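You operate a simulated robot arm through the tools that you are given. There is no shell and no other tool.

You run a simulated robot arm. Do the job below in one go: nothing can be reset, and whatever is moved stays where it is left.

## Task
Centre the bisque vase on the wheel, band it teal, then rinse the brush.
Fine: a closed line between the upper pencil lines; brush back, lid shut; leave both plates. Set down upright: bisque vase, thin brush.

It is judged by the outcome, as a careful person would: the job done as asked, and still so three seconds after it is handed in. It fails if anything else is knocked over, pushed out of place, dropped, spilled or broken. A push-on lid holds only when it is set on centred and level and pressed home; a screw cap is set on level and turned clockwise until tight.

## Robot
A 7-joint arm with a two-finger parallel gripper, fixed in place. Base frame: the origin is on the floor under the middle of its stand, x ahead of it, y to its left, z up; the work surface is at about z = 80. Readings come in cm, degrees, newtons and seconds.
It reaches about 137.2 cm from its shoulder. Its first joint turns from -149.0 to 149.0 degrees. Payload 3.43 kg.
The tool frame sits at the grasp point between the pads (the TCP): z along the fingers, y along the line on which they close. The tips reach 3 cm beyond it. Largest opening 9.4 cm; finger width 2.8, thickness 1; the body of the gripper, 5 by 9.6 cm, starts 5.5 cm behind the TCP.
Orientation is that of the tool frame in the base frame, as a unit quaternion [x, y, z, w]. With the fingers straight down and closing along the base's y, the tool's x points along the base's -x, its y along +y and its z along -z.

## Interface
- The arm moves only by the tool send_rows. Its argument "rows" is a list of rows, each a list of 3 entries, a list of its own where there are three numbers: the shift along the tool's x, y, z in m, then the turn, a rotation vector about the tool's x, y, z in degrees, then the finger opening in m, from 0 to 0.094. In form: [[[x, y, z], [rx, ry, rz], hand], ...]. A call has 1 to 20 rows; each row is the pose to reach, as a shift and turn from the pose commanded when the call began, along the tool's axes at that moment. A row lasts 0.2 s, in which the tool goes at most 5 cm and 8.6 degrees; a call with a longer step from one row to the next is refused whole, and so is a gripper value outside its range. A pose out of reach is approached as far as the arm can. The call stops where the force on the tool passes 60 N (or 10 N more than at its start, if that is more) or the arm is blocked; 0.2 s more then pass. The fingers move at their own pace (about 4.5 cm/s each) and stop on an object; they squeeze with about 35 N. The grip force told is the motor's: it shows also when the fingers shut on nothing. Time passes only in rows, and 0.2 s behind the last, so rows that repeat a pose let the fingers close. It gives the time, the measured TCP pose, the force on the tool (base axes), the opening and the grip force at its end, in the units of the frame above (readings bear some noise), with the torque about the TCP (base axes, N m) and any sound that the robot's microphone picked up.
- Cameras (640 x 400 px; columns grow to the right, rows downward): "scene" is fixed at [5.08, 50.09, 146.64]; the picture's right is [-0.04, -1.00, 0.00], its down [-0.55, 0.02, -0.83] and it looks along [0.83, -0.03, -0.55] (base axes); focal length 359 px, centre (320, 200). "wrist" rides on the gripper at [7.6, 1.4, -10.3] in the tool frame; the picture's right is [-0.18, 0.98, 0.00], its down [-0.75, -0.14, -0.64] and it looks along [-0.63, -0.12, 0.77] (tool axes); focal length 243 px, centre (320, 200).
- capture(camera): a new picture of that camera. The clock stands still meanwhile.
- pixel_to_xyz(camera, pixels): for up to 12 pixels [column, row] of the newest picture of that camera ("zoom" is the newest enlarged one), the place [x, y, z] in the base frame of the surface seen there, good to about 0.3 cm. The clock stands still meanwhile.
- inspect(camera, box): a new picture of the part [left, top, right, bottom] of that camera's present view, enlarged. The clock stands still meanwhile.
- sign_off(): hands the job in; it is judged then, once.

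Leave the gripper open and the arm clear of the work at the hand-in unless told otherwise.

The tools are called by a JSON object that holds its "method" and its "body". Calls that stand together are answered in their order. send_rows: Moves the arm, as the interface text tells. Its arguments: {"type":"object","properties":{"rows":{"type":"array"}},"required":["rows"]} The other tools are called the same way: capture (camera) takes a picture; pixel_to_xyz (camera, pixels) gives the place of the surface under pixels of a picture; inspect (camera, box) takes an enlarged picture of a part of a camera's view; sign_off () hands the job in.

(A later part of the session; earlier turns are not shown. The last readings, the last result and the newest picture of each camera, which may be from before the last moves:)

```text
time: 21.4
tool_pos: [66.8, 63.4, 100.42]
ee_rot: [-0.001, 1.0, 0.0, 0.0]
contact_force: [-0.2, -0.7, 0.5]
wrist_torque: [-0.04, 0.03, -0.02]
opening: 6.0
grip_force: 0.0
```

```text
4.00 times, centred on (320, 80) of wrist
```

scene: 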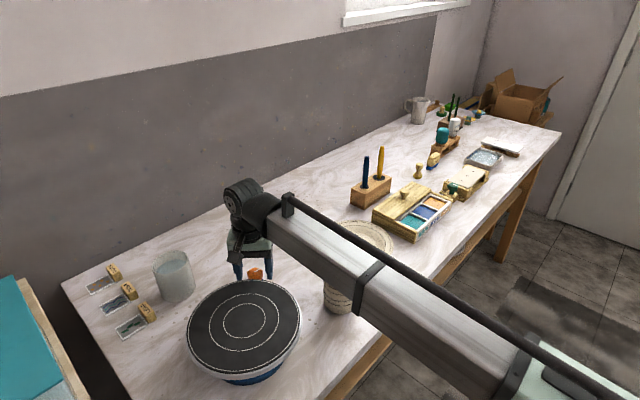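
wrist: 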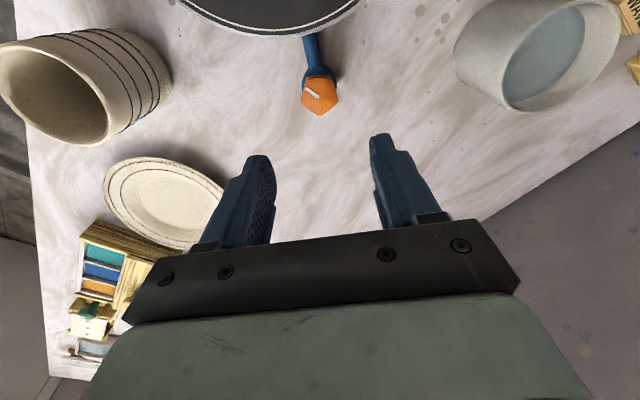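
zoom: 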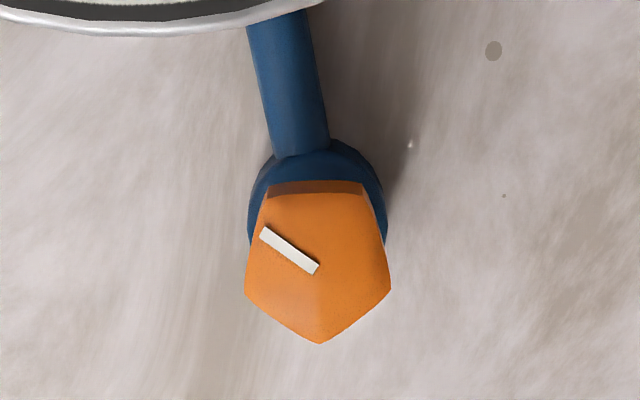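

The knob has turned a quarter turn to an end stop; I don't know yet which state frees the wheel. I will test with a light fingertip touch on the bare wheel near its edge at (50.15, 54.5): go above it with closed fingers.

{"method": "send_rows", "body": {"rows": [[[0.04, -0.022, 0.0], [0, 0, 0], 0.03], [[0.08, -0.044, 0.0], [0, 0, 0], 0.0], [[0.12, -0.066, 0.01], [0, 0, 0], 0.0], [[0.1665, -0.089, 0.03], [0, 0, 0], 0.0], [[0.1665, -0.089, 0.06], [0, 0, 0], 0.0], [[0.1665, -0.089, 0.072], [0, 0, 0], 0.0], [[0.1665, -0.089, 0.078], [0, 0, 0], 0.0]]}}

{"method": "capture", "body": {"camera": "wrist"}}

```text
refused: row 4 steps farther than a row can; nothing moved
```

```text
taken
```

wrist: 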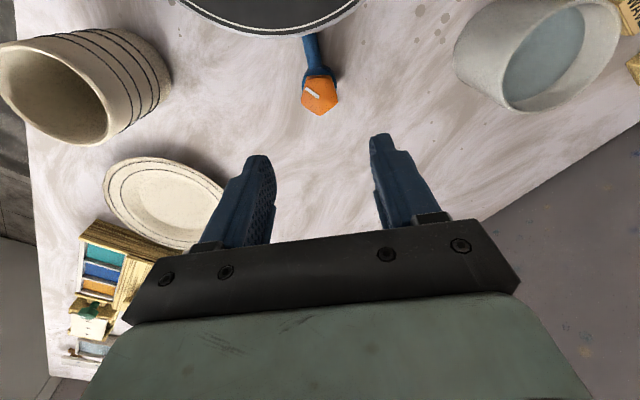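

One step was too long; I resend with smaller steps.

{"method": "send_rows", "body": {"rows": [[[0.035, -0.019, 0.0], [0, 0, 0], 0.03], [[0.07, -0.038, 0.0], [0, 0, 0], 0.0], [[0.105, -0.057, 0.0], [0, 0, 0], 0.0], [[0.14, -0.075, 0.01], [0, 0, 0], 0.0], [[0.1665, -0.089, 0.03], [0, 0, 0], 0.0], [[0.1665, -0.089, 0.06], [0, 0, 0], 0.0], [[0.1665, -0.089, 0.072], [0, 0, 0], 0.0], [[0.1665, -0.089, 0.078], [0, 0, 0], 0.0]]}}

{"method": "capture", "body": {"camera": "wrist"}}

```text
time: 23.2
tool_pos: [50.05, 54.45, 92.55]
ee_rot: [0.0, 1.0, 0.0, 0.001]
contact_force: [0.6, -0.8, -0.3]
wrist_torque: [-0.03, -0.03, -0.01]
opening: 0.0
grip_force: 32.4
```

```text
taken
```

wrist: 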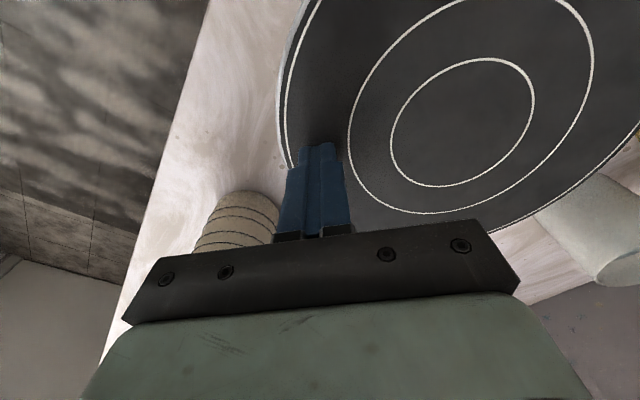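

The tips are about 0.5 cm above the wheel. I lower in small steps until a light contact shows.

{"method": "send_rows", "body": {"rows": [[[0, 0, 0.002], [0, 0, 0], 0.0], [[0, 0, 0.004], [0, 0, 0], 0.0]]}}

{"method": "send_rows", "body": {"rows": [[[0, 0, 0.001], [0, 0, 0], 0.0], [[0, 0, 0.001], [0, 0, 0], 0.0]]}}

```text
time: 23.8
tool_pos: [50.19, 54.58, 92.34]
ee_rot: [0.0, 1.0, -0.001, 0.0]
contact_force: [0.7, -0.2, -0.2]
wrist_torque: [-0.07, -0.03, -0.01]
opening: 0.0
grip_force: 32.6
```

```text
time: 24.4
tool_pos: [50.07, 54.41, 92.2]
ee_rot: [0.0, 1.0, 0.0, 0.0]
contact_force: [0.3, -0.3, -0.8]
wrist_torque: [0.03, -0.02, 0.02]
opening: 0.0
grip_force: 33.3
```

{"method": "send_rows", "body": {"rows": [[[0, 0, 0.001], [0, 0, 0], 0.0], [[0, 0, 0.001], [0, 0, 0], 0.0]]}}

{"method": "send_rows", "body": {"rows": [[[0, 0, 0.001], [0, 0, 0], 0.0], [[0, 0, 0.001], [0, 0, 0], 0.0]]}}

```text
time: 25.0
tool_pos: [50.13, 54.49, 92.12]
ee_rot: [0.0, 1.0, 0.0, 0.0]
contact_force: [0.4, 0.1, 2.6]
wrist_torque: [0.01, 0.06, -0.02]
opening: 0.0
grip_force: 32.4
```

```text
time: 25.6
tool_pos: [50.16, 54.5, 92.02]
ee_rot: [0.001, 1.0, 0.002, -0.001]
contact_force: [-0.3, -0.1, 23.7]
wrist_torque: [-0.03, 0.27, 0.02]
opening: 0.0
grip_force: 32.9
```

Contact at tip height ~89.05; 1 mm gives ~20 N, so the arm is stiff. I back off slightly to a few newtons and slide tangentially 1 cm along -x.

{"method": "send_rows", "body": {"rows": [[[0, 0, -0.0006], [0, 0, 0], 0.0], [[0, 0, -0.0006], [0, 0, 0], 0.0]]}}

{"method": "send_rows", "body": {"rows": [[[0.002, 0, 0], [0, 0, 0], 0.0], [[0.004, 0, 0], [0, 0, 0], 0.0], [[0.006, 0, 0], [0, 0, 0], 0.0]]}}

```text
time: 26.2
tool_pos: [50.1, 54.35, 92.01]
ee_rot: [0.0, 1.0, 0.001, 0.001]
contact_force: [1.8, 3.7, 26.2]
wrist_torque: [0.09, 0.22, -0.09]
opening: 0.0
grip_force: 33.6
```

```text
time: 27.0
tool_pos: [49.7, 54.47, 92.08]
ee_rot: [0.0, 1.0, 0.0, 0.001]
contact_force: [18.6, 10.3, 34.4]
wrist_torque: [0.27, -0.07, -0.36]
opening: 0.0
grip_force: 32.8
```

There is 18.6 N of tangential resistance: with the knob turned clockwise the wheel is held. I lift off now.

{"method": "send_rows", "body": {"rows": [[[0.006, 0, -0.01], [0, 0, 0], 0.0], [[0.006, 0, -0.03], [0, 0, 0], 0.0], [[0.006, 0, -0.07], [0, 0, 0], 0.03], [[0.006, 0, -0.12], [0, 0, 0], 0.06]]}}

{"method": "capture", "body": {"camera": "scene"}}

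{"method": "capture", "body": {"camera": "wrist"}}

```text
time: 28.0
tool_pos: [49.0, 54.56, 104.13]
ee_rot: [0.0, 1.0, 0.0, 0.0]
contact_force: [-0.4, -0.4, -0.2]
wrist_torque: [-0.01, 0.01, -0.02]
opening: 4.92
grip_force: 0.0
```

```text
taken
```

scene: 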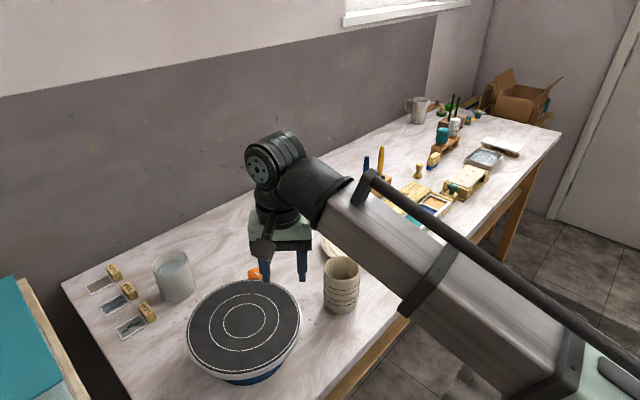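

```text
taken
```

wrist: 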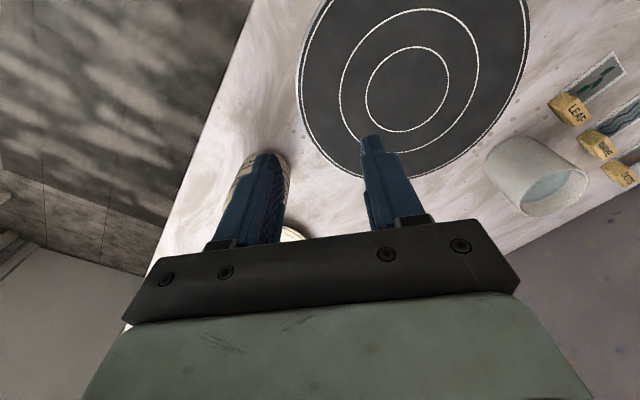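

The wheel still sits at (244,321) in the scene. I'll leave the wheel held and later move the brush around the vase. Now I go above the vase at (61.7, 43.2) with the hand wide open and check alignment before descending.

{"method": "send_rows", "body": {"rows": [[[-0.032, -0.028, 0], [0, 0, 0], 0.094], [[-0.064, -0.057, 0], [0, 0, 0], 0.094], [[-0.096, -0.085, 0], [0, 0, 0], 0.094], [[-0.127, -0.1136, 0.0], [0, 0, 0], 0.094], [[-0.127, -0.1136, 0.04], [0, 0, 0], 0.094], [[-0.127, -0.1136, 0.08], [0, 0, 0], 0.094], [[-0.127, -0.1136, 0.08], [0, 0, 0], 0.094]]}}

{"method": "capture", "body": {"camera": "wrist"}}

{"method": "capture", "body": {"camera": "scene"}}

```text
time: 29.6
tool_pos: [61.71, 43.15, 96.02]
ee_rot: [0.001, 1.0, 0.0, 0.0]
contact_force: [-0.1, -0.3, 0.5]
wrist_torque: [-0.01, -0.01, 0.01]
opening: 9.4
grip_force: 0.1
```

```text
taken
```

wrist: 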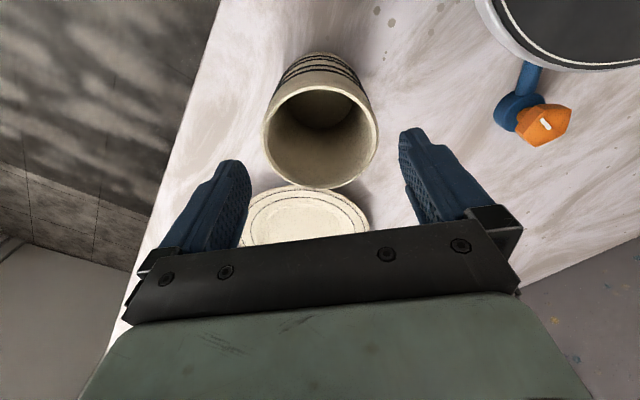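

```text
taken
```

scene: 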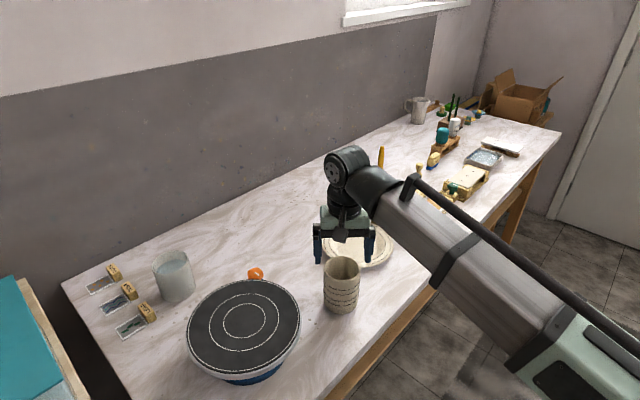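

Aligned over the vase (vase between the fingers at (320,120)). I descend with the fingers straddling it, to TCP z = 87.

{"method": "send_rows", "body": {"rows": [[[0, 0, 0.015], [0, 0, 0], 0.094], [[0, 0, 0.03], [0, 0, 0], 0.094], [[0, 0, 0.045], [0, 0, 0], 0.094], [[0, 0, 0.06], [0, 0, 0], 0.094], [[0, 0, 0.075], [0, 0, 0], 0.094], [[0, 0, 0.09], [0, 0, 0], 0.094], [[0, 0, 0.09], [0, 0, 0], 0.094]]}}

{"method": "capture", "body": {"camera": "wrist"}}

{"method": "inspect", "body": {"camera": "scene", "box": [290, 200, 400, 330]}}

```text
time: 31.2
tool_pos: [61.71, 43.11, 86.99]
ee_rot: [0.0, 1.0, 0.0, 0.001]
contact_force: [-0.4, -1.1, 0.0]
wrist_torque: [-0.01, -0.02, -0.03]
opening: 9.4
grip_force: 0.0
```

```text
taken
```

wrist: 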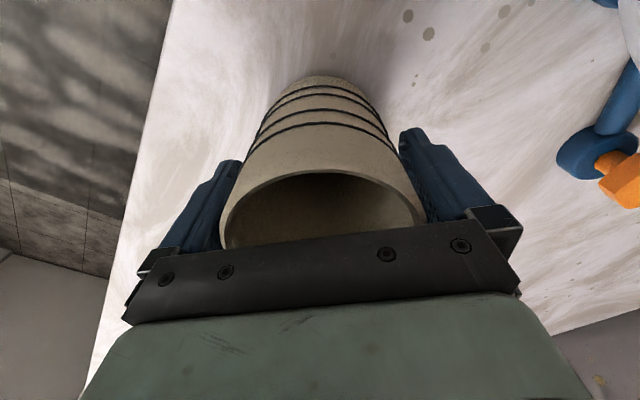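

```text
3.08 times, centred on (345, 265) of scene
```

zoom: 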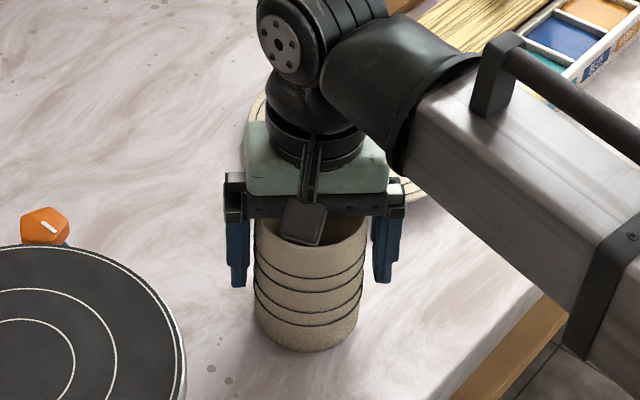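

The fingers straddle the vase with room on both sides. I close on it.

{"method": "send_rows", "body": {"rows": [[[0, 0, 0], [0, 0, 0], 0.085], [[0, 0, 0], [0, 0, 0], 0.079], [[0, 0, 0], [0, 0, 0], 0.074], [[0, 0, 0], [0, 0, 0], 0.072], [[0, 0, 0], [0, 0, 0], 0.07], [[0, 0, 0], [0, 0, 0], 0.07]]}}

```text
time: 32.6
tool_pos: [61.68, 43.08, 87.1]
ee_rot: [0.0, 1.0, 0.0, 0.0]
contact_force: [-0.5, 0.1, -1.4]
wrist_torque: [0.0, -0.01, 0.01]
opening: 7.91
grip_force: 35.2
```

The vase is held (width 7.9 cm, grip 35 N). I lift slowly, then look.

{"method": "send_rows", "body": {"rows": [[[0, 0, -0.005], [0, 0, 0], 0.07], [[0, 0, -0.015], [0, 0, 0], 0.07], [[0, 0, -0.03], [0, 0, 0], 0.07], [[0, 0, -0.05], [0, 0, 0], 0.07], [[0, 0, -0.075], [0, 0, 0], 0.07], [[0, 0, -0.1], [0, 0, 0], 0.07], [[0, 0, -0.125], [0, 0, 0], 0.07], [[0, 0, -0.14], [0, 0, 0], 0.07], [[0, 0, -0.14], [0, 0, 0], 0.07]]}}

{"method": "capture", "body": {"camera": "scene"}}

{"method": "capture", "body": {"camera": "wrist"}}

```text
time: 34.6
tool_pos: [61.73, 42.99, 101.01]
ee_rot: [0.0, 1.0, 0.0, 0.0]
contact_force: [-1.0, 0.6, -3.6]
wrist_torque: [0.01, 0.03, -0.01]
opening: 7.9
grip_force: 35.1
```

```text
taken
```

scene: 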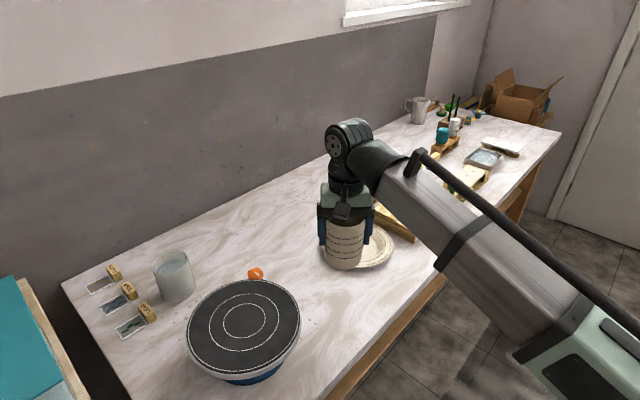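

```text
taken
```

wrist: 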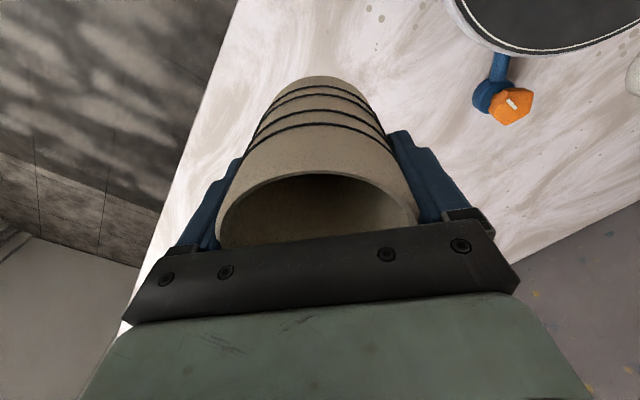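

The vase hangs straight (about 3.5 N). I carry it over to the wheel centre (50.15, 63.05), keeping it about 5 cm above the wheel.

{"method": "send_rows", "body": {"rows": [[[0.0145, 0.025, 0], [0, 0, 0], 0.07], [[0.029, 0.05, 0], [0, 0, 0], 0.07], [[0.0434, 0.075, 0], [0, 0, 0], 0.07], [[0.0578, 0.1, 0], [0, 0, 0], 0.07], [[0.0723, 0.125, 0], [0, 0, 0], 0.07], [[0.0867, 0.15, 0], [0, 0, 0], 0.07], [[0.1012, 0.175, 0], [0, 0, 0], 0.07], [[0.1156, 0.1997, 0], [0, 0, 0], 0.07], [[0.1156, 0.1997, 0.02], [0, 0, 0], 0.07], [[0.1156, 0.1997, 0.04], [0, 0, 0], 0.07], [[0.1156, 0.1997, 0.04], [0, 0, 0], 0.07]]}}

{"method": "capture", "body": {"camera": "wrist"}}

{"method": "inspect", "body": {"camera": "scene", "box": [170, 210, 330, 390]}}

```text
time: 37.0
tool_pos: [50.23, 63.08, 96.95]
ee_rot: [0.0, 1.0, 0.0, 0.0]
contact_force: [-0.6, -0.3, -3.0]
wrist_torque: [0.0, 0.0, 0.01]
opening: 7.91
grip_force: 35.9
```

```text
taken
```

wrist: 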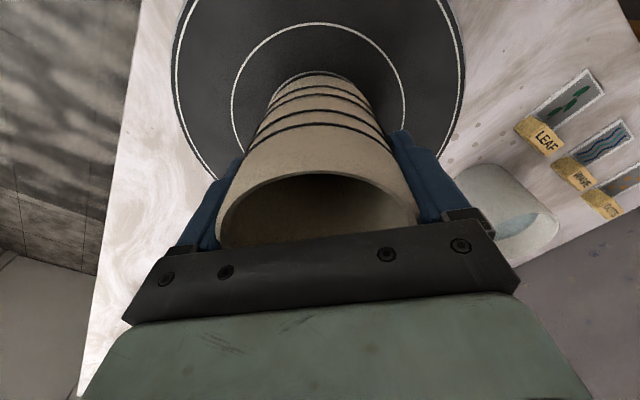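

```text
2.22 times, centred on (250, 300) of scene
```

zoom: 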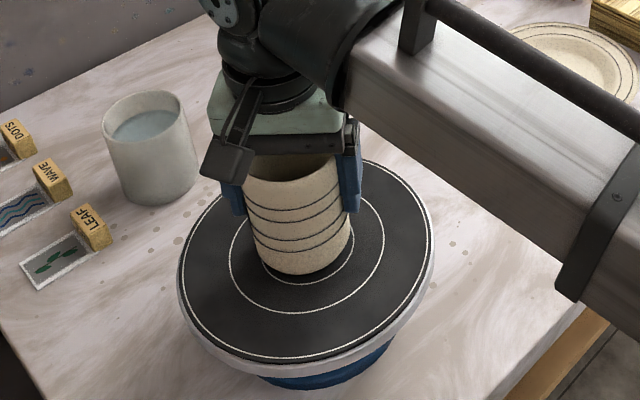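

The vase hovers ~0.9 cm over the wheel. I enlarge the foot against the inner ring to check the centring before setting down.

{"method": "send_rows", "body": {"rows": [[[0, 0, 0.003], [0, 0, 0], 0.07], [[0, 0, 0.006], [0, 0, 0], 0.07], [[0, 0, 0.006], [0, 0, 0], 0.07]]}}

{"method": "inspect", "body": {"camera": "wrist", "box": [220, 10, 420, 140]}}

{"method": "inspect", "body": {"camera": "scene", "box": [200, 270, 300, 350]}}

```text
time: 37.8
tool_pos: [50.16, 63.1, 96.41]
ee_rot: [0.0, 1.0, 0.0, -0.001]
contact_force: [0.5, -0.4, -3.5]
wrist_torque: [-0.01, -0.05, -0.02]
opening: 7.9
grip_force: 34.7
```

```text
3.08 times, centred on (320, 75) of wrist
```

zoom: 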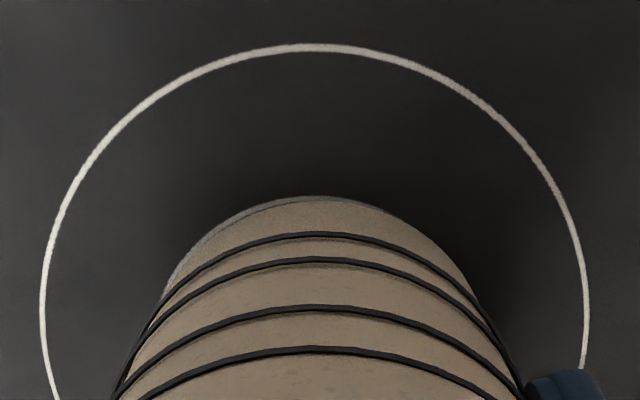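

```text
5.00 times, centred on (250, 310) of scene
```

zoom: 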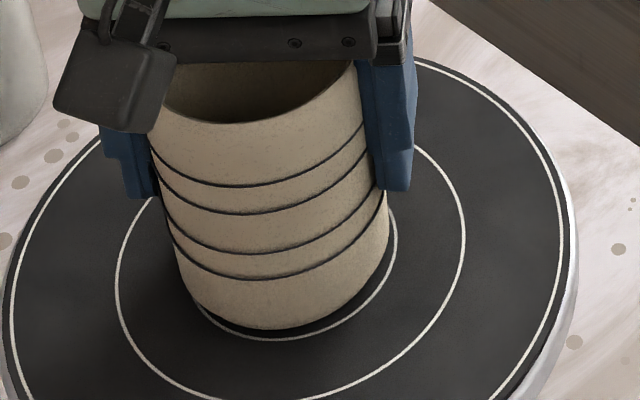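

Looks near-centred: the ring shows a hair on the left side only. I lower in 1 mm steps, watching the weight come off.

{"method": "send_rows", "body": {"rows": [[[0, 0, 0.001], [0, 0, 0], 0.07], [[0, 0, 0.002], [0, 0, 0], 0.07], [[0, 0, 0.002], [0, 0, 0], 0.07]]}}

{"method": "send_rows", "body": {"rows": [[[0, 0, 0.0005], [0, 0, 0], 0.07], [[0, 0, 0.0005], [0, 0, 0], 0.07]]}}

```text
time: 38.6
tool_pos: [50.1, 63.02, 96.19]
ee_rot: [0.0, 1.0, -0.001, 0.0]
contact_force: [0.3, 0.5, -3.7]
wrist_torque: [-0.01, 0.02, -0.02]
opening: 7.9
grip_force: 34.9
```

```text
time: 39.2
tool_pos: [50.11, 63.06, 96.14]
ee_rot: [0.0, 1.0, 0.0, 0.0]
contact_force: [-0.2, -0.4, -3.6]
wrist_torque: [0.01, 0.0, 0.01]
opening: 7.89
grip_force: 35.0
```

{"method": "inspect", "body": {"camera": "wrist", "box": [250, 50, 400, 130]}}

{"method": "inspect", "body": {"camera": "scene", "box": [215, 310, 285, 345]}}

```text
4.27 times, centred on (325, 90) of wrist
```

zoom: 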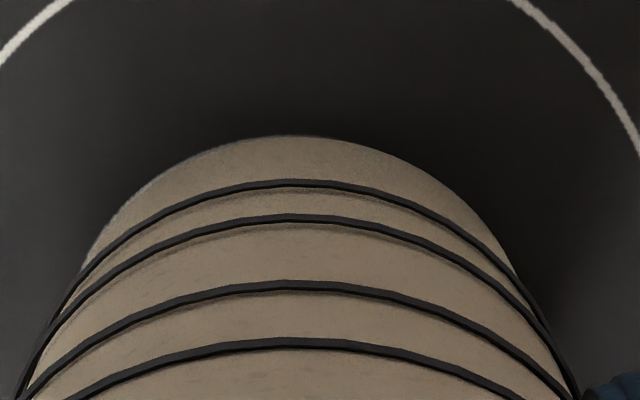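

```text
9.14 times, centred on (250, 328) of scene
```

zoom: 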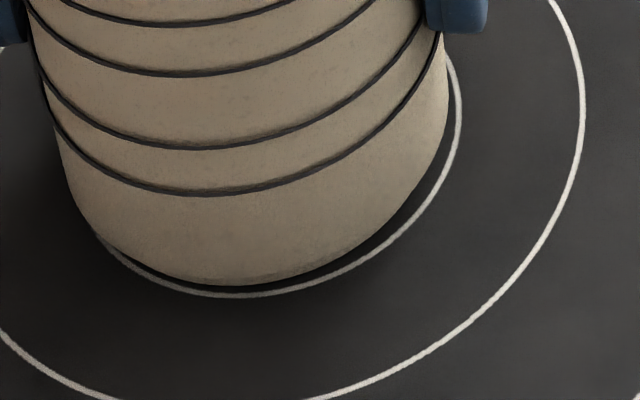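

The ring hugs the foot to within about a millimetre. I lower the last bit to contact.

{"method": "send_rows", "body": {"rows": [[[0, 0, 0.0005], [0, 0, 0], 0.07], [[0, 0, 0.0005], [0, 0, 0], 0.07]]}}

{"method": "send_rows", "body": {"rows": [[[0, 0, 0.0004], [0, 0, 0], 0.07], [[0, 0, 0.0004], [0, 0, 0], 0.07]]}}

```text
time: 39.8
tool_pos: [50.16, 63.14, 96.02]
ee_rot: [0.0, 1.0, 0.0, 0.0]
contact_force: [-0.1, -0.3, -3.5]
wrist_torque: [-0.04, 0.03, 0.01]
opening: 7.93
grip_force: 35.0
```

```text
time: 40.4
tool_pos: [50.11, 63.13, 96.09]
ee_rot: [0.0, 1.0, 0.001, 0.0]
contact_force: [0.0, -0.8, 2.8]
wrist_torque: [-0.1, -0.18, -0.02]
opening: 7.9
grip_force: 34.5
```

Contact made (+2.8 N, about 6 N on the wheel). I open the fingers and rise straight up.

{"method": "send_rows", "body": {"rows": [[[0, 0, 0], [0, 0, 0], 0.082], [[0, 0, 0], [0, 0, 0], 0.088], [[0, 0, 0], [0, 0, 0], 0.094], [[0, 0, 0], [0, 0, 0], 0.094]]}}

{"method": "send_rows", "body": {"rows": [[[0, 0, -0.01], [0, 0, 0], 0.094], [[0, 0, -0.03], [0, 0, 0], 0.094], [[0, 0, -0.055], [0, 0, 0], 0.094], [[0, 0, -0.09], [0, 0, 0], 0.094], [[0, 0, -0.13], [0, 0, 0], 0.094], [[0, 0, -0.17], [0, 0, 0], 0.094]]}}

{"method": "capture", "body": {"camera": "wrist"}}

{"method": "capture", "body": {"camera": "scene"}}

```text
time: 41.4
tool_pos: [50.1, 63.0, 96.06]
ee_rot: [0.0, 1.0, 0.0, 0.0]
contact_force: [-0.7, -0.5, 0.2]
wrist_torque: [-0.02, -0.02, -0.01]
opening: 9.42
grip_force: 0.1
```

```text
time: 42.8
tool_pos: [50.04, 62.94, 113.01]
ee_rot: [0.0, 1.0, 0.0, 0.001]
contact_force: [-0.1, 0.0, 0.6]
wrist_torque: [0.01, -0.01, 0.01]
opening: 9.38
grip_force: 0.2
```

```text
taken
```

wrist: 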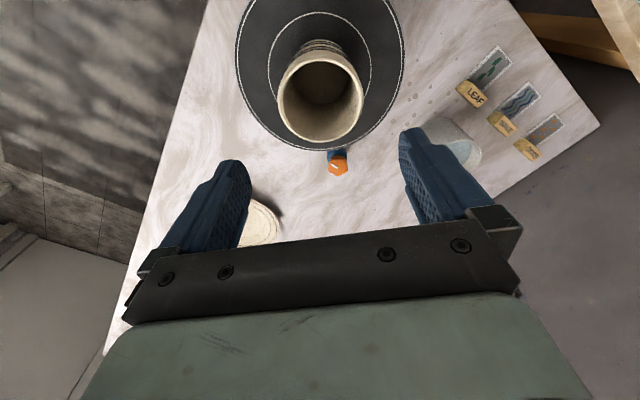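

```text
taken
```

scene: 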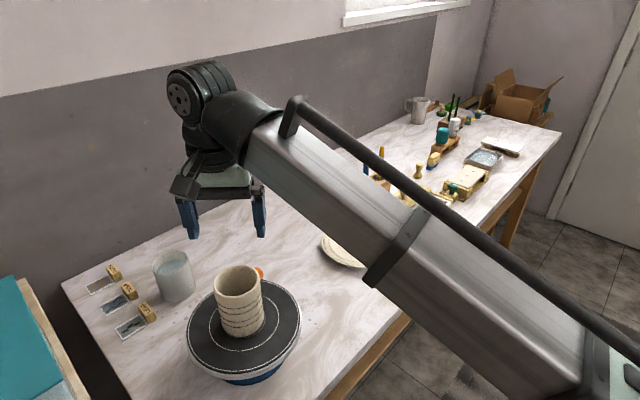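

The vase stands upright on the wheel. I measure the rim and the outer and middle rings from above to check centring.

{"method": "inspect", "body": {"camera": "wrist", "box": [225, 0, 415, 150]}}

{"method": "inspect", "body": {"camera": "scene", "box": [180, 255, 310, 385]}}

```text
2.67 times, centred on (320, 75) of wrist
```

zoom: 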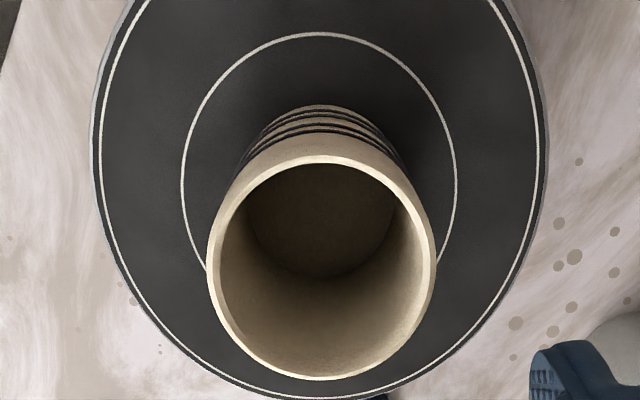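

```text
3.08 times, centred on (245, 320) of scene
```

zoom: 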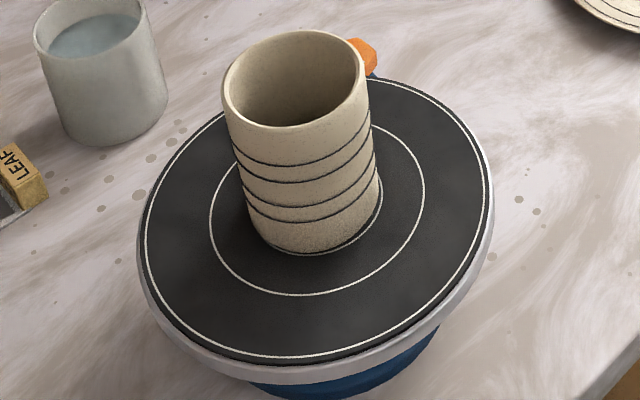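

{"method": "pixel_to_xyz", "body": {"camera": "wrist", "pixels": [[320, 59.8], [279.5, 103.1], [361.6, 99.4], [320, 141.4], [291.9, 73.1], [350, 73.1], [291.9, 129.4], [350, 127.5], [268.3, 63.8], [371, 63.8], [235.6, 52.5], [403.3, 52.5]]}}

{"method": "pixel_to_xyz", "body": {"camera": "wrist", "pixels": [[320, 59.8], [279.5, 103.1], [361.6, 99.4], [320, 141.4], [291.9, 73.1], [350, 73.1], [291.9, 129.4], [350, 127.5], [319.6, 12.8], [276, 100], [268.5, 110], [320, 148]]}}

{"method": "inspect", "body": {"camera": "scene", "box": [212, 310, 284, 355]}}

```text
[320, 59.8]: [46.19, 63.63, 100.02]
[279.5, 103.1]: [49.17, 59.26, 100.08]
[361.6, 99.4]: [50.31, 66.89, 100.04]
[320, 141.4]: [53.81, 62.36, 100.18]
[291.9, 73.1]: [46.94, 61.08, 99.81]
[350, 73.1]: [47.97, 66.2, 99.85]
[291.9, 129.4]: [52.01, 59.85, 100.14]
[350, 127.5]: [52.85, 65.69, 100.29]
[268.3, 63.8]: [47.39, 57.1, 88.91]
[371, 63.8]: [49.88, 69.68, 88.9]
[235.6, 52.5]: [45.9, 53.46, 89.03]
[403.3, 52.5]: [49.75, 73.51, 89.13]
```

```text
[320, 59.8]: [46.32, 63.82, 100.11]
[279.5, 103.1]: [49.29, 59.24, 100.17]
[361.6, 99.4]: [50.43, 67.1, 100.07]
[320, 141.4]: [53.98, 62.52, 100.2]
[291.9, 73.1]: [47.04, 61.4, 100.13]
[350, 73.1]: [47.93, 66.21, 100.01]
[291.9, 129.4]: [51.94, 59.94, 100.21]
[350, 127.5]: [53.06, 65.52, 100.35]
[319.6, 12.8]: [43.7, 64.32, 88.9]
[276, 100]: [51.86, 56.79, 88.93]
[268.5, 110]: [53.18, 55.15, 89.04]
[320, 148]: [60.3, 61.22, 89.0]
```

```text
8.89 times, centred on (248, 332) of scene
```

zoom: 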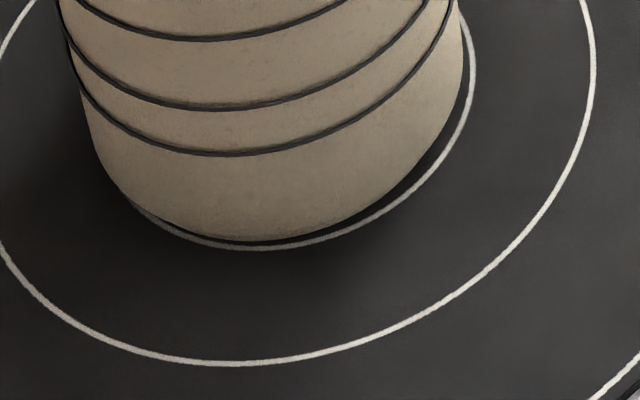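

Vase centre (50.1, 63.15) versus wheel centre (50.15, 63.05): within about a millimetre. Next the brush: I travel to above the blue brush at about (102.6, 32), staying high.

{"method": "send_rows", "body": {"rows": [[[-0.0405, -0.024, 0], [0, 0, 0], 0.094], [[-0.081, -0.048, 0], [0, 0, 0], 0.094], [[-0.1215, -0.072, 0], [0, 0, 0], 0.094], [[-0.162, -0.096, 0], [0, 0, 0], 0.094], [[-0.2025, -0.119, 0], [0, 0, 0], 0.08], [[-0.243, -0.143, 0], [0, 0, 0], 0.06], [[-0.2835, -0.167, 0], [0, 0, 0], 0.05], [[-0.324, -0.191, 0], [0, 0, 0], 0.05], [[-0.3645, -0.215, 0], [0, 0, 0], 0.05], [[-0.405, -0.238, 0], [0, 0, 0], 0.05], [[-0.4455, -0.262, 0], [0, 0, 0], 0.05], [[-0.486, -0.286, 0], [0, 0, 0], 0.05], [[-0.525, -0.309, 0.0], [0, 0, 0], 0.05], [[-0.525, -0.309, 0.0], [0, 0, 0], 0.05]]}}

{"method": "capture", "body": {"camera": "wrist"}}

{"method": "capture", "body": {"camera": "scene"}}

```text
time: 45.8
tool_pos: [102.58, 32.13, 112.98]
ee_rot: [0.0, 1.0, 0.0, 0.0]
contact_force: [-0.6, -0.2, -0.3]
wrist_torque: [0.0, 0.03, 0.01]
opening: 5.02
grip_force: 0.1
```

```text
taken
```

wrist: 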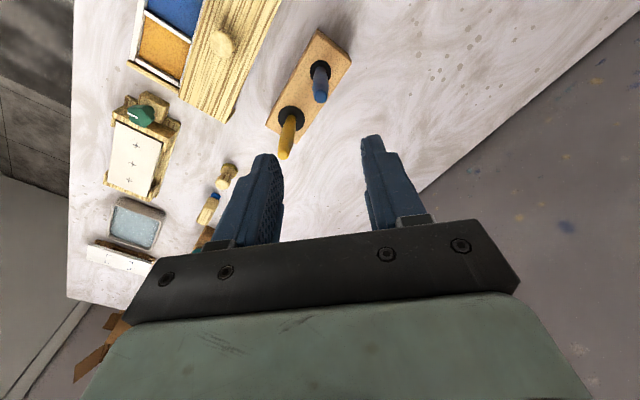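

```text
taken
```

scene: 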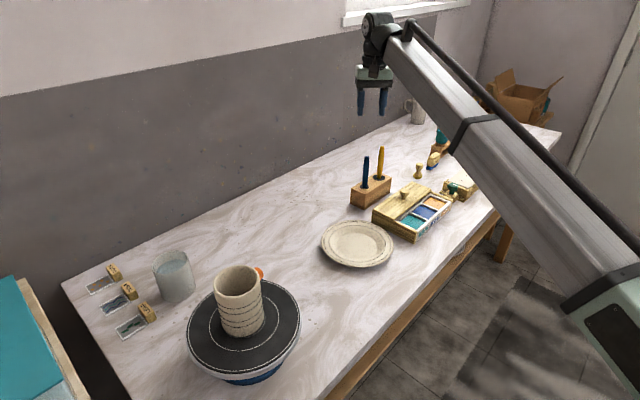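

The blue handle top shows at (320,97). I enlarge and measure it and its hole.

{"method": "inspect", "body": {"camera": "wrist", "box": [260, 20, 380, 170]}}

```text
2.67 times, centred on (320, 95) of wrist
```

zoom: 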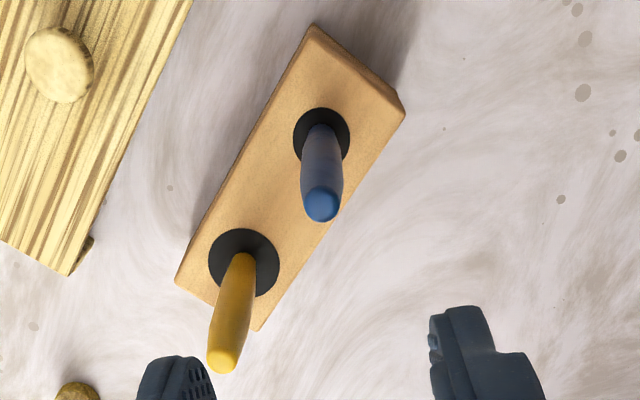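

{"method": "pixel_to_xyz", "body": {"camera": "zoom", "pixels": [[322, 205], [322, 190], [305, 205], [340, 205], [321, 122], [297, 135], [347, 135], [322, 110], [225, 358], [243, 232], [322, 160], [250, 258]]}}

{"method": "pixel_to_xyz", "body": {"camera": "zoom", "pixels": [[322, 205], [322, 190], [308, 205], [336, 205], [321, 118], [297, 135], [347, 135], [322, 112], [225, 358], [243, 232], [322, 215], [250, 258]]}}

```text
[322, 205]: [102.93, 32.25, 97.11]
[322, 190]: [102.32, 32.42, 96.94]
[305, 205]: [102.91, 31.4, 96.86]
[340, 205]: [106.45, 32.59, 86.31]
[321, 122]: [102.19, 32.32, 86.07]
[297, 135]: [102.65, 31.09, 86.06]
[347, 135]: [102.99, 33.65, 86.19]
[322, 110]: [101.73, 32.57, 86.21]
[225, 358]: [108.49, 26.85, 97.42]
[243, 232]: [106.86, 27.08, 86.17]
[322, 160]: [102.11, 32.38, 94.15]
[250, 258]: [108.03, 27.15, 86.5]
```

```text
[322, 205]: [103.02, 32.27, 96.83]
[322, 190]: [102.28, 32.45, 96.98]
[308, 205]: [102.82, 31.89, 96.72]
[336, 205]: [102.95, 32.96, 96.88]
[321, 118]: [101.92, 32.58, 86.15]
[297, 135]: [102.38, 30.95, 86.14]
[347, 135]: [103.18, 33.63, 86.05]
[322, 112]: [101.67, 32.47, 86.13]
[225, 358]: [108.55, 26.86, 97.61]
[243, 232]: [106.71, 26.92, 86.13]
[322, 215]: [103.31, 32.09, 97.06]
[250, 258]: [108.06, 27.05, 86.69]
```

The blue brush's axis is (102.8, 32.33), handle top z ≈ 97.1, block top 86.1. I align and descend to TCP z = 93.5, then close.

{"method": "send_rows", "body": {"rows": [[[-0.002, 0.002, 0.03], [0, 0, 0], 0.05], [[-0.002, 0.002, 0.06], [0, 0, 0], 0.05], [[-0.002, 0.002, 0.09], [0, 0, 0], 0.05], [[-0.002, 0.002, 0.12], [0, 0, 0], 0.05], [[-0.002, 0.002, 0.15], [0, 0, 0], 0.05], [[-0.002, 0.002, 0.175], [0, 0, 0], 0.05], [[-0.002, 0.002, 0.195], [0, 0, 0], 0.05], [[-0.002, 0.002, 0.195], [0, 0, 0], 0.05]]}}

{"method": "capture", "body": {"camera": "wrist"}}

{"method": "inspect", "body": {"camera": "scene", "box": [330, 110, 420, 220]}}

```text
time: 47.6
tool_pos: [102.77, 32.29, 93.59]
ee_rot: [-0.001, 1.0, -0.001, 0.0]
contact_force: [1.2, -1.0, -0.2]
wrist_torque: [0.02, -0.01, 0.03]
opening: 4.98
grip_force: 0.1
```

```text
taken
```

wrist: 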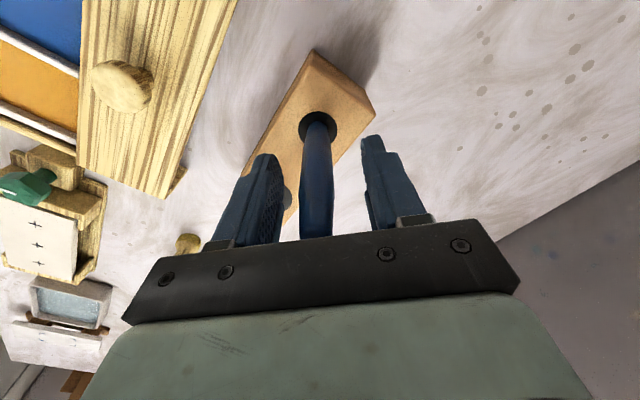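

```text
3.64 times, centred on (375, 165) of scene
```

zoom: 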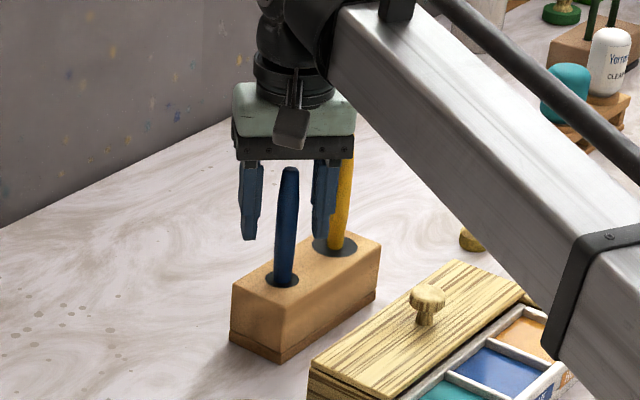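

The handle is between the fingers. I close on it.

{"method": "send_rows", "body": {"rows": [[[0, 0, 0], [0, 0, 0], 0.03], [[0, 0, 0], [0, 0, 0], 0.015], [[0, 0, 0], [0, 0, 0], 0.005], [[0, 0, 0], [0, 0, 0], 0.005], [[0, 0, 0], [0, 0, 0], 0.005]]}}

```text
time: 48.8
tool_pos: [102.81, 32.27, 93.48]
ee_rot: [0.0, 1.0, 0.0, 0.001]
contact_force: [-0.6, -1.1, 0.1]
wrist_torque: [-0.11, 0.0, -0.01]
opening: 1.68
grip_force: 35.4
```

Held (handle 1.68 cm). I draw it straight up out of the block.

{"method": "send_rows", "body": {"rows": [[[0, 0, -0.005], [0, 0, 0], 0.005], [[0, 0, -0.015], [0, 0, 0], 0.005], [[0, 0, -0.03], [0, 0, 0], 0.005], [[0, 0, -0.05], [0, 0, 0], 0.005], [[0, 0, -0.07], [0, 0, 0], 0.005], [[0, 0, -0.09], [0, 0, 0], 0.005], [[0, 0, -0.11], [0, 0, 0], 0.005], [[0, 0, -0.13], [0, 0, 0], 0.005], [[0, 0, -0.15], [0, 0, 0], 0.005], [[0, 0, -0.15], [0, 0, 0], 0.005]]}}

{"method": "capture", "body": {"camera": "wrist"}}

{"method": "inspect", "body": {"camera": "scene", "box": [320, 50, 420, 220]}}

```text
time: 51.0
tool_pos: [102.91, 32.42, 108.62]
ee_rot: [0.0, 1.0, 0.0, 0.0]
contact_force: [0.1, -0.1, 0.2]
wrist_torque: [0.01, -0.04, -0.01]
opening: 1.7
grip_force: 35.0
```

```text
taken
```

wrist: 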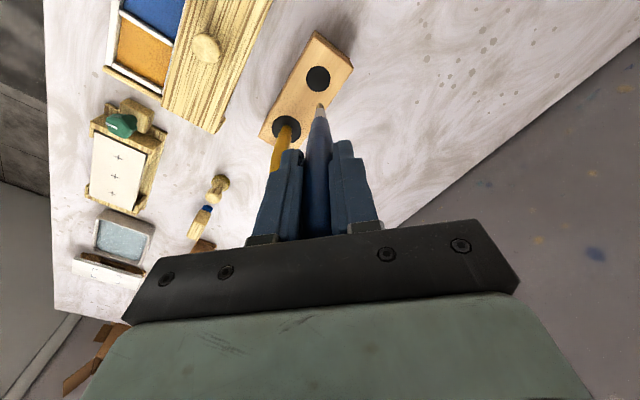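

```text
2.35 times, centred on (370, 135) of scene
```

zoom: 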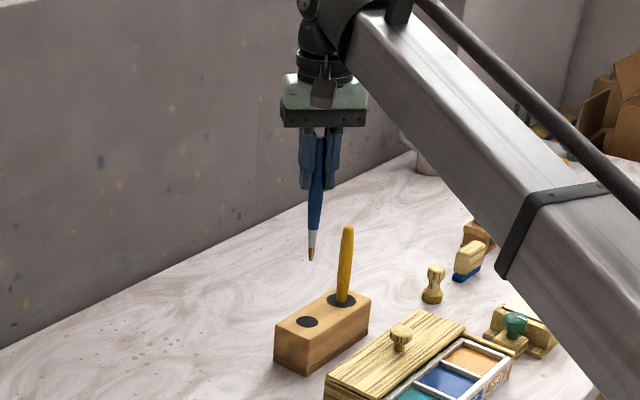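

The brush is out: it has a slim pointed tip, so this is the thin one. I enlarge it to find the exact tip position and any tilt.

{"method": "inspect", "body": {"camera": "scene", "box": [345, 95, 395, 170]}}

{"method": "inspect", "body": {"camera": "wrist", "box": [270, 60, 370, 160]}}

```text
5.33 times, centred on (370, 132) of scene
```

zoom: 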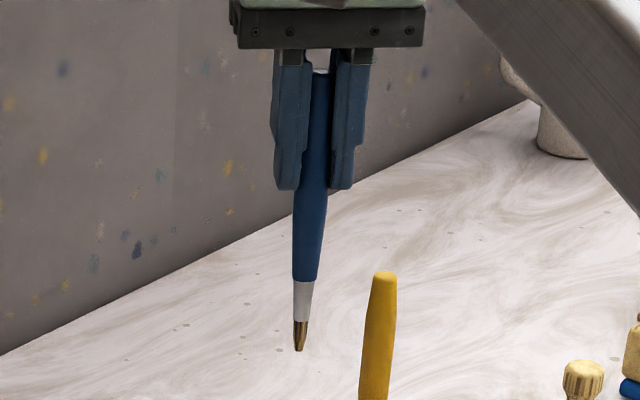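

```text
4.00 times, centred on (320, 110) of wrist
```

zoom: 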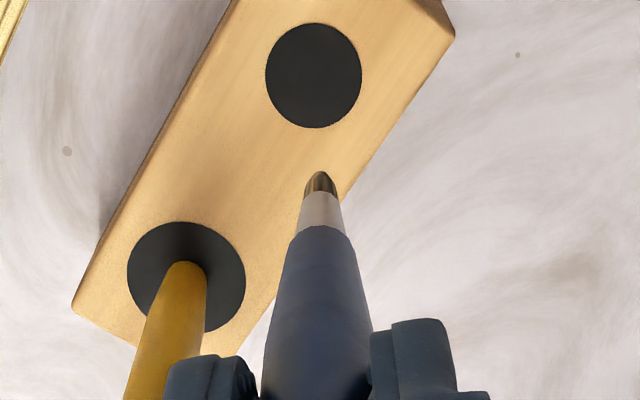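

{"method": "pixel_to_xyz", "body": {"camera": "zoom", "pixels": [[319, 176], [319, 182], [320, 200], [320, 222], [320, 235], [320, 280], [318, 340], [320, 395], [300, 225], [342, 225]]}}

{"method": "inspect", "body": {"camera": "scene", "box": [355, 135, 385, 165]}}

```text
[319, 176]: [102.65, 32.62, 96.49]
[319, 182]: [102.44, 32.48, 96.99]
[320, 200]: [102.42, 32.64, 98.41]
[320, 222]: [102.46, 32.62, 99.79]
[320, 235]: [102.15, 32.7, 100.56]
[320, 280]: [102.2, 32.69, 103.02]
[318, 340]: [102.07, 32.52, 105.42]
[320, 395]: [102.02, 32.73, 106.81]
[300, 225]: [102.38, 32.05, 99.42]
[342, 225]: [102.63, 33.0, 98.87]
```

```text
13.33 times, centred on (370, 150) of scene
```

zoom: 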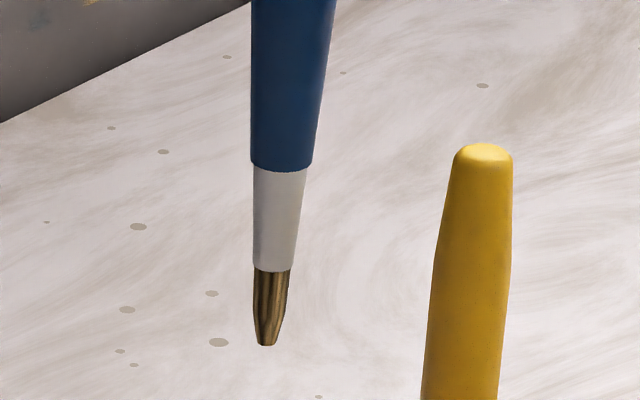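

The brush hangs vertical; its tip is 12.2 cm below the TCP. Now I carry it over the teal pan at (87.6, 20.3), tip ending about 2 cm above the paint.

{"method": "send_rows", "body": {"rows": [[[0.03, -0.024, 0], [0, 0, 0], 0.005], [[0.061, -0.048, 0], [0, 0, 0], 0.005], [[0.0915, -0.072, 0], [0, 0, 0], 0.005], [[0.122, -0.0965, 0], [0, 0, 0], 0.005], [[0.1525, -0.1205, 0], [0, 0, 0], 0.005], [[0.1525, -0.1205, 0.03], [0, 0, 0], 0.005], [[0.1525, -0.1205, 0.06], [0, 0, 0], 0.005], [[0.1525, -0.1205, 0.09], [0, 0, 0], 0.005], [[0.1525, -0.1205, 0.105], [0, 0, 0], 0.005], [[0.1525, -0.1205, 0.105], [0, 0, 0], 0.005]]}}

{"method": "capture", "body": {"camera": "wrist"}}

{"method": "inspect", "body": {"camera": "scene", "box": [360, 130, 470, 250]}}

```text
time: 53.2
tool_pos: [87.48, 20.26, 97.91]
ee_rot: [0.0, 1.0, -0.001, 0.0]
contact_force: [-0.7, -0.3, 0.3]
wrist_torque: [0.01, 0.01, 0.0]
opening: 1.73
grip_force: 35.0
```

```text
taken
```

wrist: 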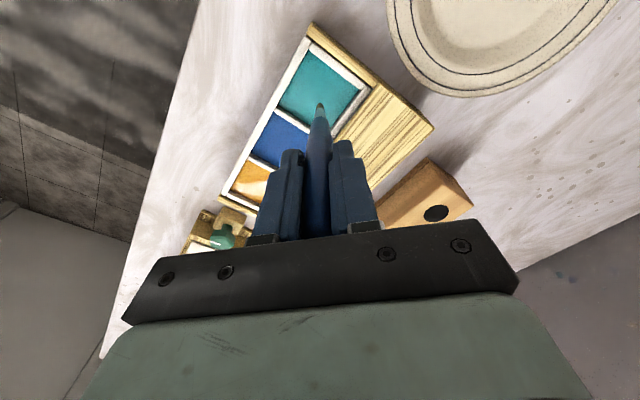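

```text
3.33 times, centred on (415, 190) of scene
```

zoom: 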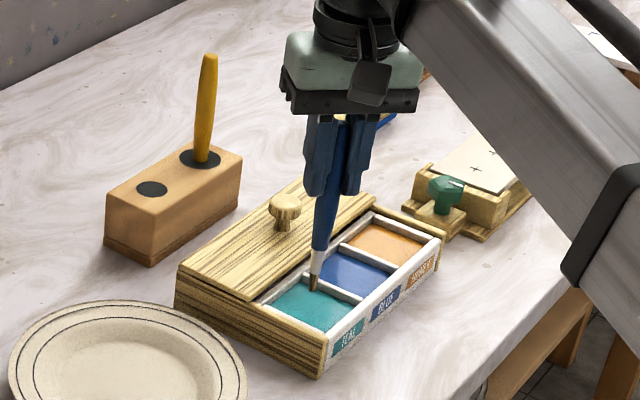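

The tip is over the teal pan, ~2.3 cm above it. I lower 1.9 cm, then in small steps until the tip meets the paint.

{"method": "send_rows", "body": {"rows": [[[0, 0, 0.008], [0, 0, 0], 0.005], [[0, 0, 0.015], [0, 0, 0], 0.005], [[0, 0, 0.019], [0, 0, 0], 0.005], [[0, 0, 0.019], [0, 0, 0], 0.005]]}}

{"method": "inspect", "body": {"camera": "scene", "box": [385, 195, 445, 245]}}

{"method": "inspect", "body": {"camera": "wrist", "box": [260, 50, 380, 140]}}

```text
time: 54.2
tool_pos: [87.61, 20.35, 96.17]
ee_rot: [0.0, 1.0, 0.001, 0.0]
contact_force: [-0.1, 0.3, -0.3]
wrist_torque: [0.0, 0.0, 0.03]
opening: 1.71
grip_force: 35.4
```

```text
8.00 times, centred on (415, 220) of scene
```

zoom: 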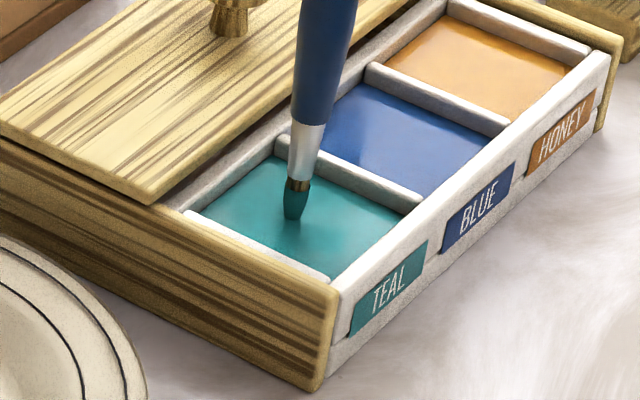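

```text
4.44 times, centred on (320, 95) of wrist
```

zoom: 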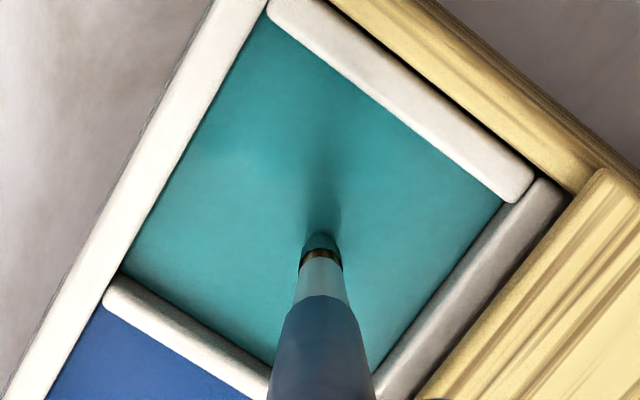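

The bristles have turned teal with no contact force: the brush is loaded. I dip 1.5 mm more and dwell to fill it, then check.

{"method": "send_rows", "body": {"rows": [[[0, 0, 0.001], [0, 0, 0], 0.005], [[0, 0, 0.0015], [0, 0, 0], 0.005], [[0, 0.002, 0.0015], [0, 0, 0], 0.005], [[0, -0.002, 0.0015], [0, 0, 0], 0.005], [[0, 0, 0.0015], [0, 0, 0], 0.005]]}}

{"method": "inspect", "body": {"camera": "scene", "box": [395, 200, 425, 225]}}

```text
time: 55.4
tool_pos: [87.54, 20.34, 96.04]
ee_rot: [0.0, 1.0, 0.0, 0.0]
contact_force: [0.7, -0.5, 0.5]
wrist_torque: [0.0, -0.01, -0.01]
opening: 1.69
grip_force: 34.9
```

```text
16.00 times, centred on (410, 212) of scene
```

zoom: 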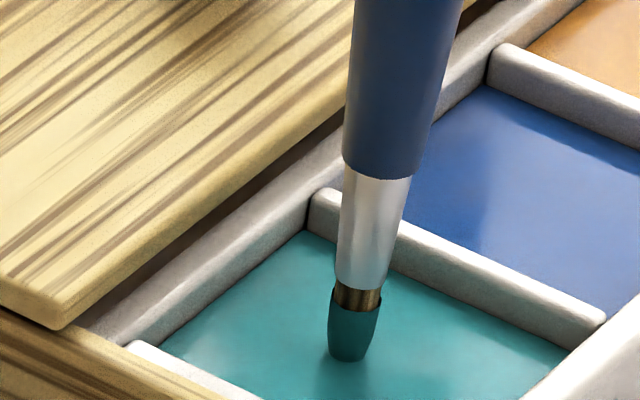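

The brush is well loaded with teal. I lift straight up and check it for drips and for the exact tip position.

{"method": "send_rows", "body": {"rows": [[[0, 0, -0.01], [0, 0, 0], 0.005], [[0, 0, -0.03], [0, 0, 0], 0.005], [[0, 0, -0.06], [0, 0, 0], 0.005], [[0, 0, -0.09], [0, 0, 0], 0.005], [[0, 0, -0.12], [0, 0, 0], 0.005], [[0, 0, -0.15], [0, 0, 0], 0.005], [[0, 0, -0.18], [0, 0, 0], 0.005], [[0, 0, -0.18], [0, 0, 0], 0.005]]}}

{"method": "capture", "body": {"camera": "scene"}}

{"method": "inspect", "body": {"camera": "wrist", "box": [290, 80, 350, 130]}}

```text
time: 57.2
tool_pos: [87.44, 20.33, 113.91]
ee_rot: [0.0, 1.0, 0.0, 0.0]
contact_force: [-0.4, -0.6, -0.9]
wrist_torque: [-0.02, 0.01, 0.01]
opening: 1.72
grip_force: 35.5
```

```text
taken
```

scene: 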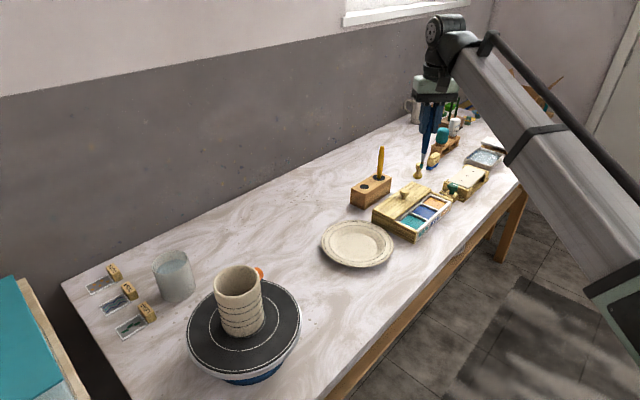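

```text
8.00 times, centred on (320, 105) of wrist
```

zoom: 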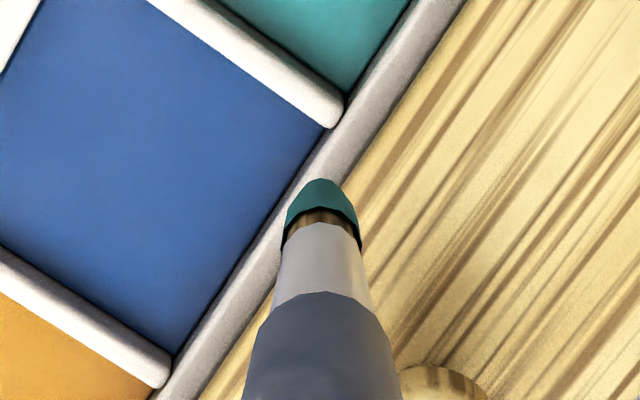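

Teal on the tip, no drips seen. I measure the tip position from the scene view.

{"method": "pixel_to_xyz", "body": {"camera": "zoom", "pixels": [[321, 184], [321, 190], [321, 200], [321, 215], [320, 260], [320, 300]]}}

{"method": "inspect", "body": {"camera": "scene", "box": [410, 145, 435, 170]}}

```text
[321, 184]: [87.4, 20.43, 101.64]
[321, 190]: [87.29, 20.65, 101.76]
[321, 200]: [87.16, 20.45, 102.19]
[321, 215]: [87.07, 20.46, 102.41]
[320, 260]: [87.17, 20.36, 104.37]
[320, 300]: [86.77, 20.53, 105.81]
```

```text
16.00 times, centred on (422, 158) of scene
```

zoom: 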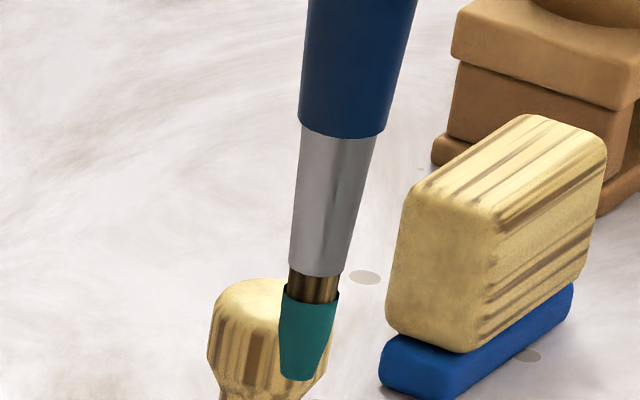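

{"method": "pixel_to_xyz", "body": {"camera": "zoom", "pixels": [[300, 376], [300, 370], [305, 340], [312, 285], [328, 200], [345, 100], [284, 350], [328, 350], [284, 305], [337, 305]]}}

{"method": "pixel_to_xyz", "body": {"camera": "zoom", "pixels": [[300, 376], [300, 370], [305, 340], [312, 285], [328, 200], [345, 100], [284, 350], [325, 350], [284, 305], [335, 305]]}}

```text
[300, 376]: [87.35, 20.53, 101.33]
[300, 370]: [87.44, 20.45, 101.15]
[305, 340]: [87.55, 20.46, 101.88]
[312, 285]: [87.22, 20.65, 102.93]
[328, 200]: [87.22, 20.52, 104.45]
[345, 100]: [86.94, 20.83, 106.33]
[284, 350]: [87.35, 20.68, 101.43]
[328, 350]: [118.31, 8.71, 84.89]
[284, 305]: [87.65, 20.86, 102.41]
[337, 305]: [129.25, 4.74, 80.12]
```

```text
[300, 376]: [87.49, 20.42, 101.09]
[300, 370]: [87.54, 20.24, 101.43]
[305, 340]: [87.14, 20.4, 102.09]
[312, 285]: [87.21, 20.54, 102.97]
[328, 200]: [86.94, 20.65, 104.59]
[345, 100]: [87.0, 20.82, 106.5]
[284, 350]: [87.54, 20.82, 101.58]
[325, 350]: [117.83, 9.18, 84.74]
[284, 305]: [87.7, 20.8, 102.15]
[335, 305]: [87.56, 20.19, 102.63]
```

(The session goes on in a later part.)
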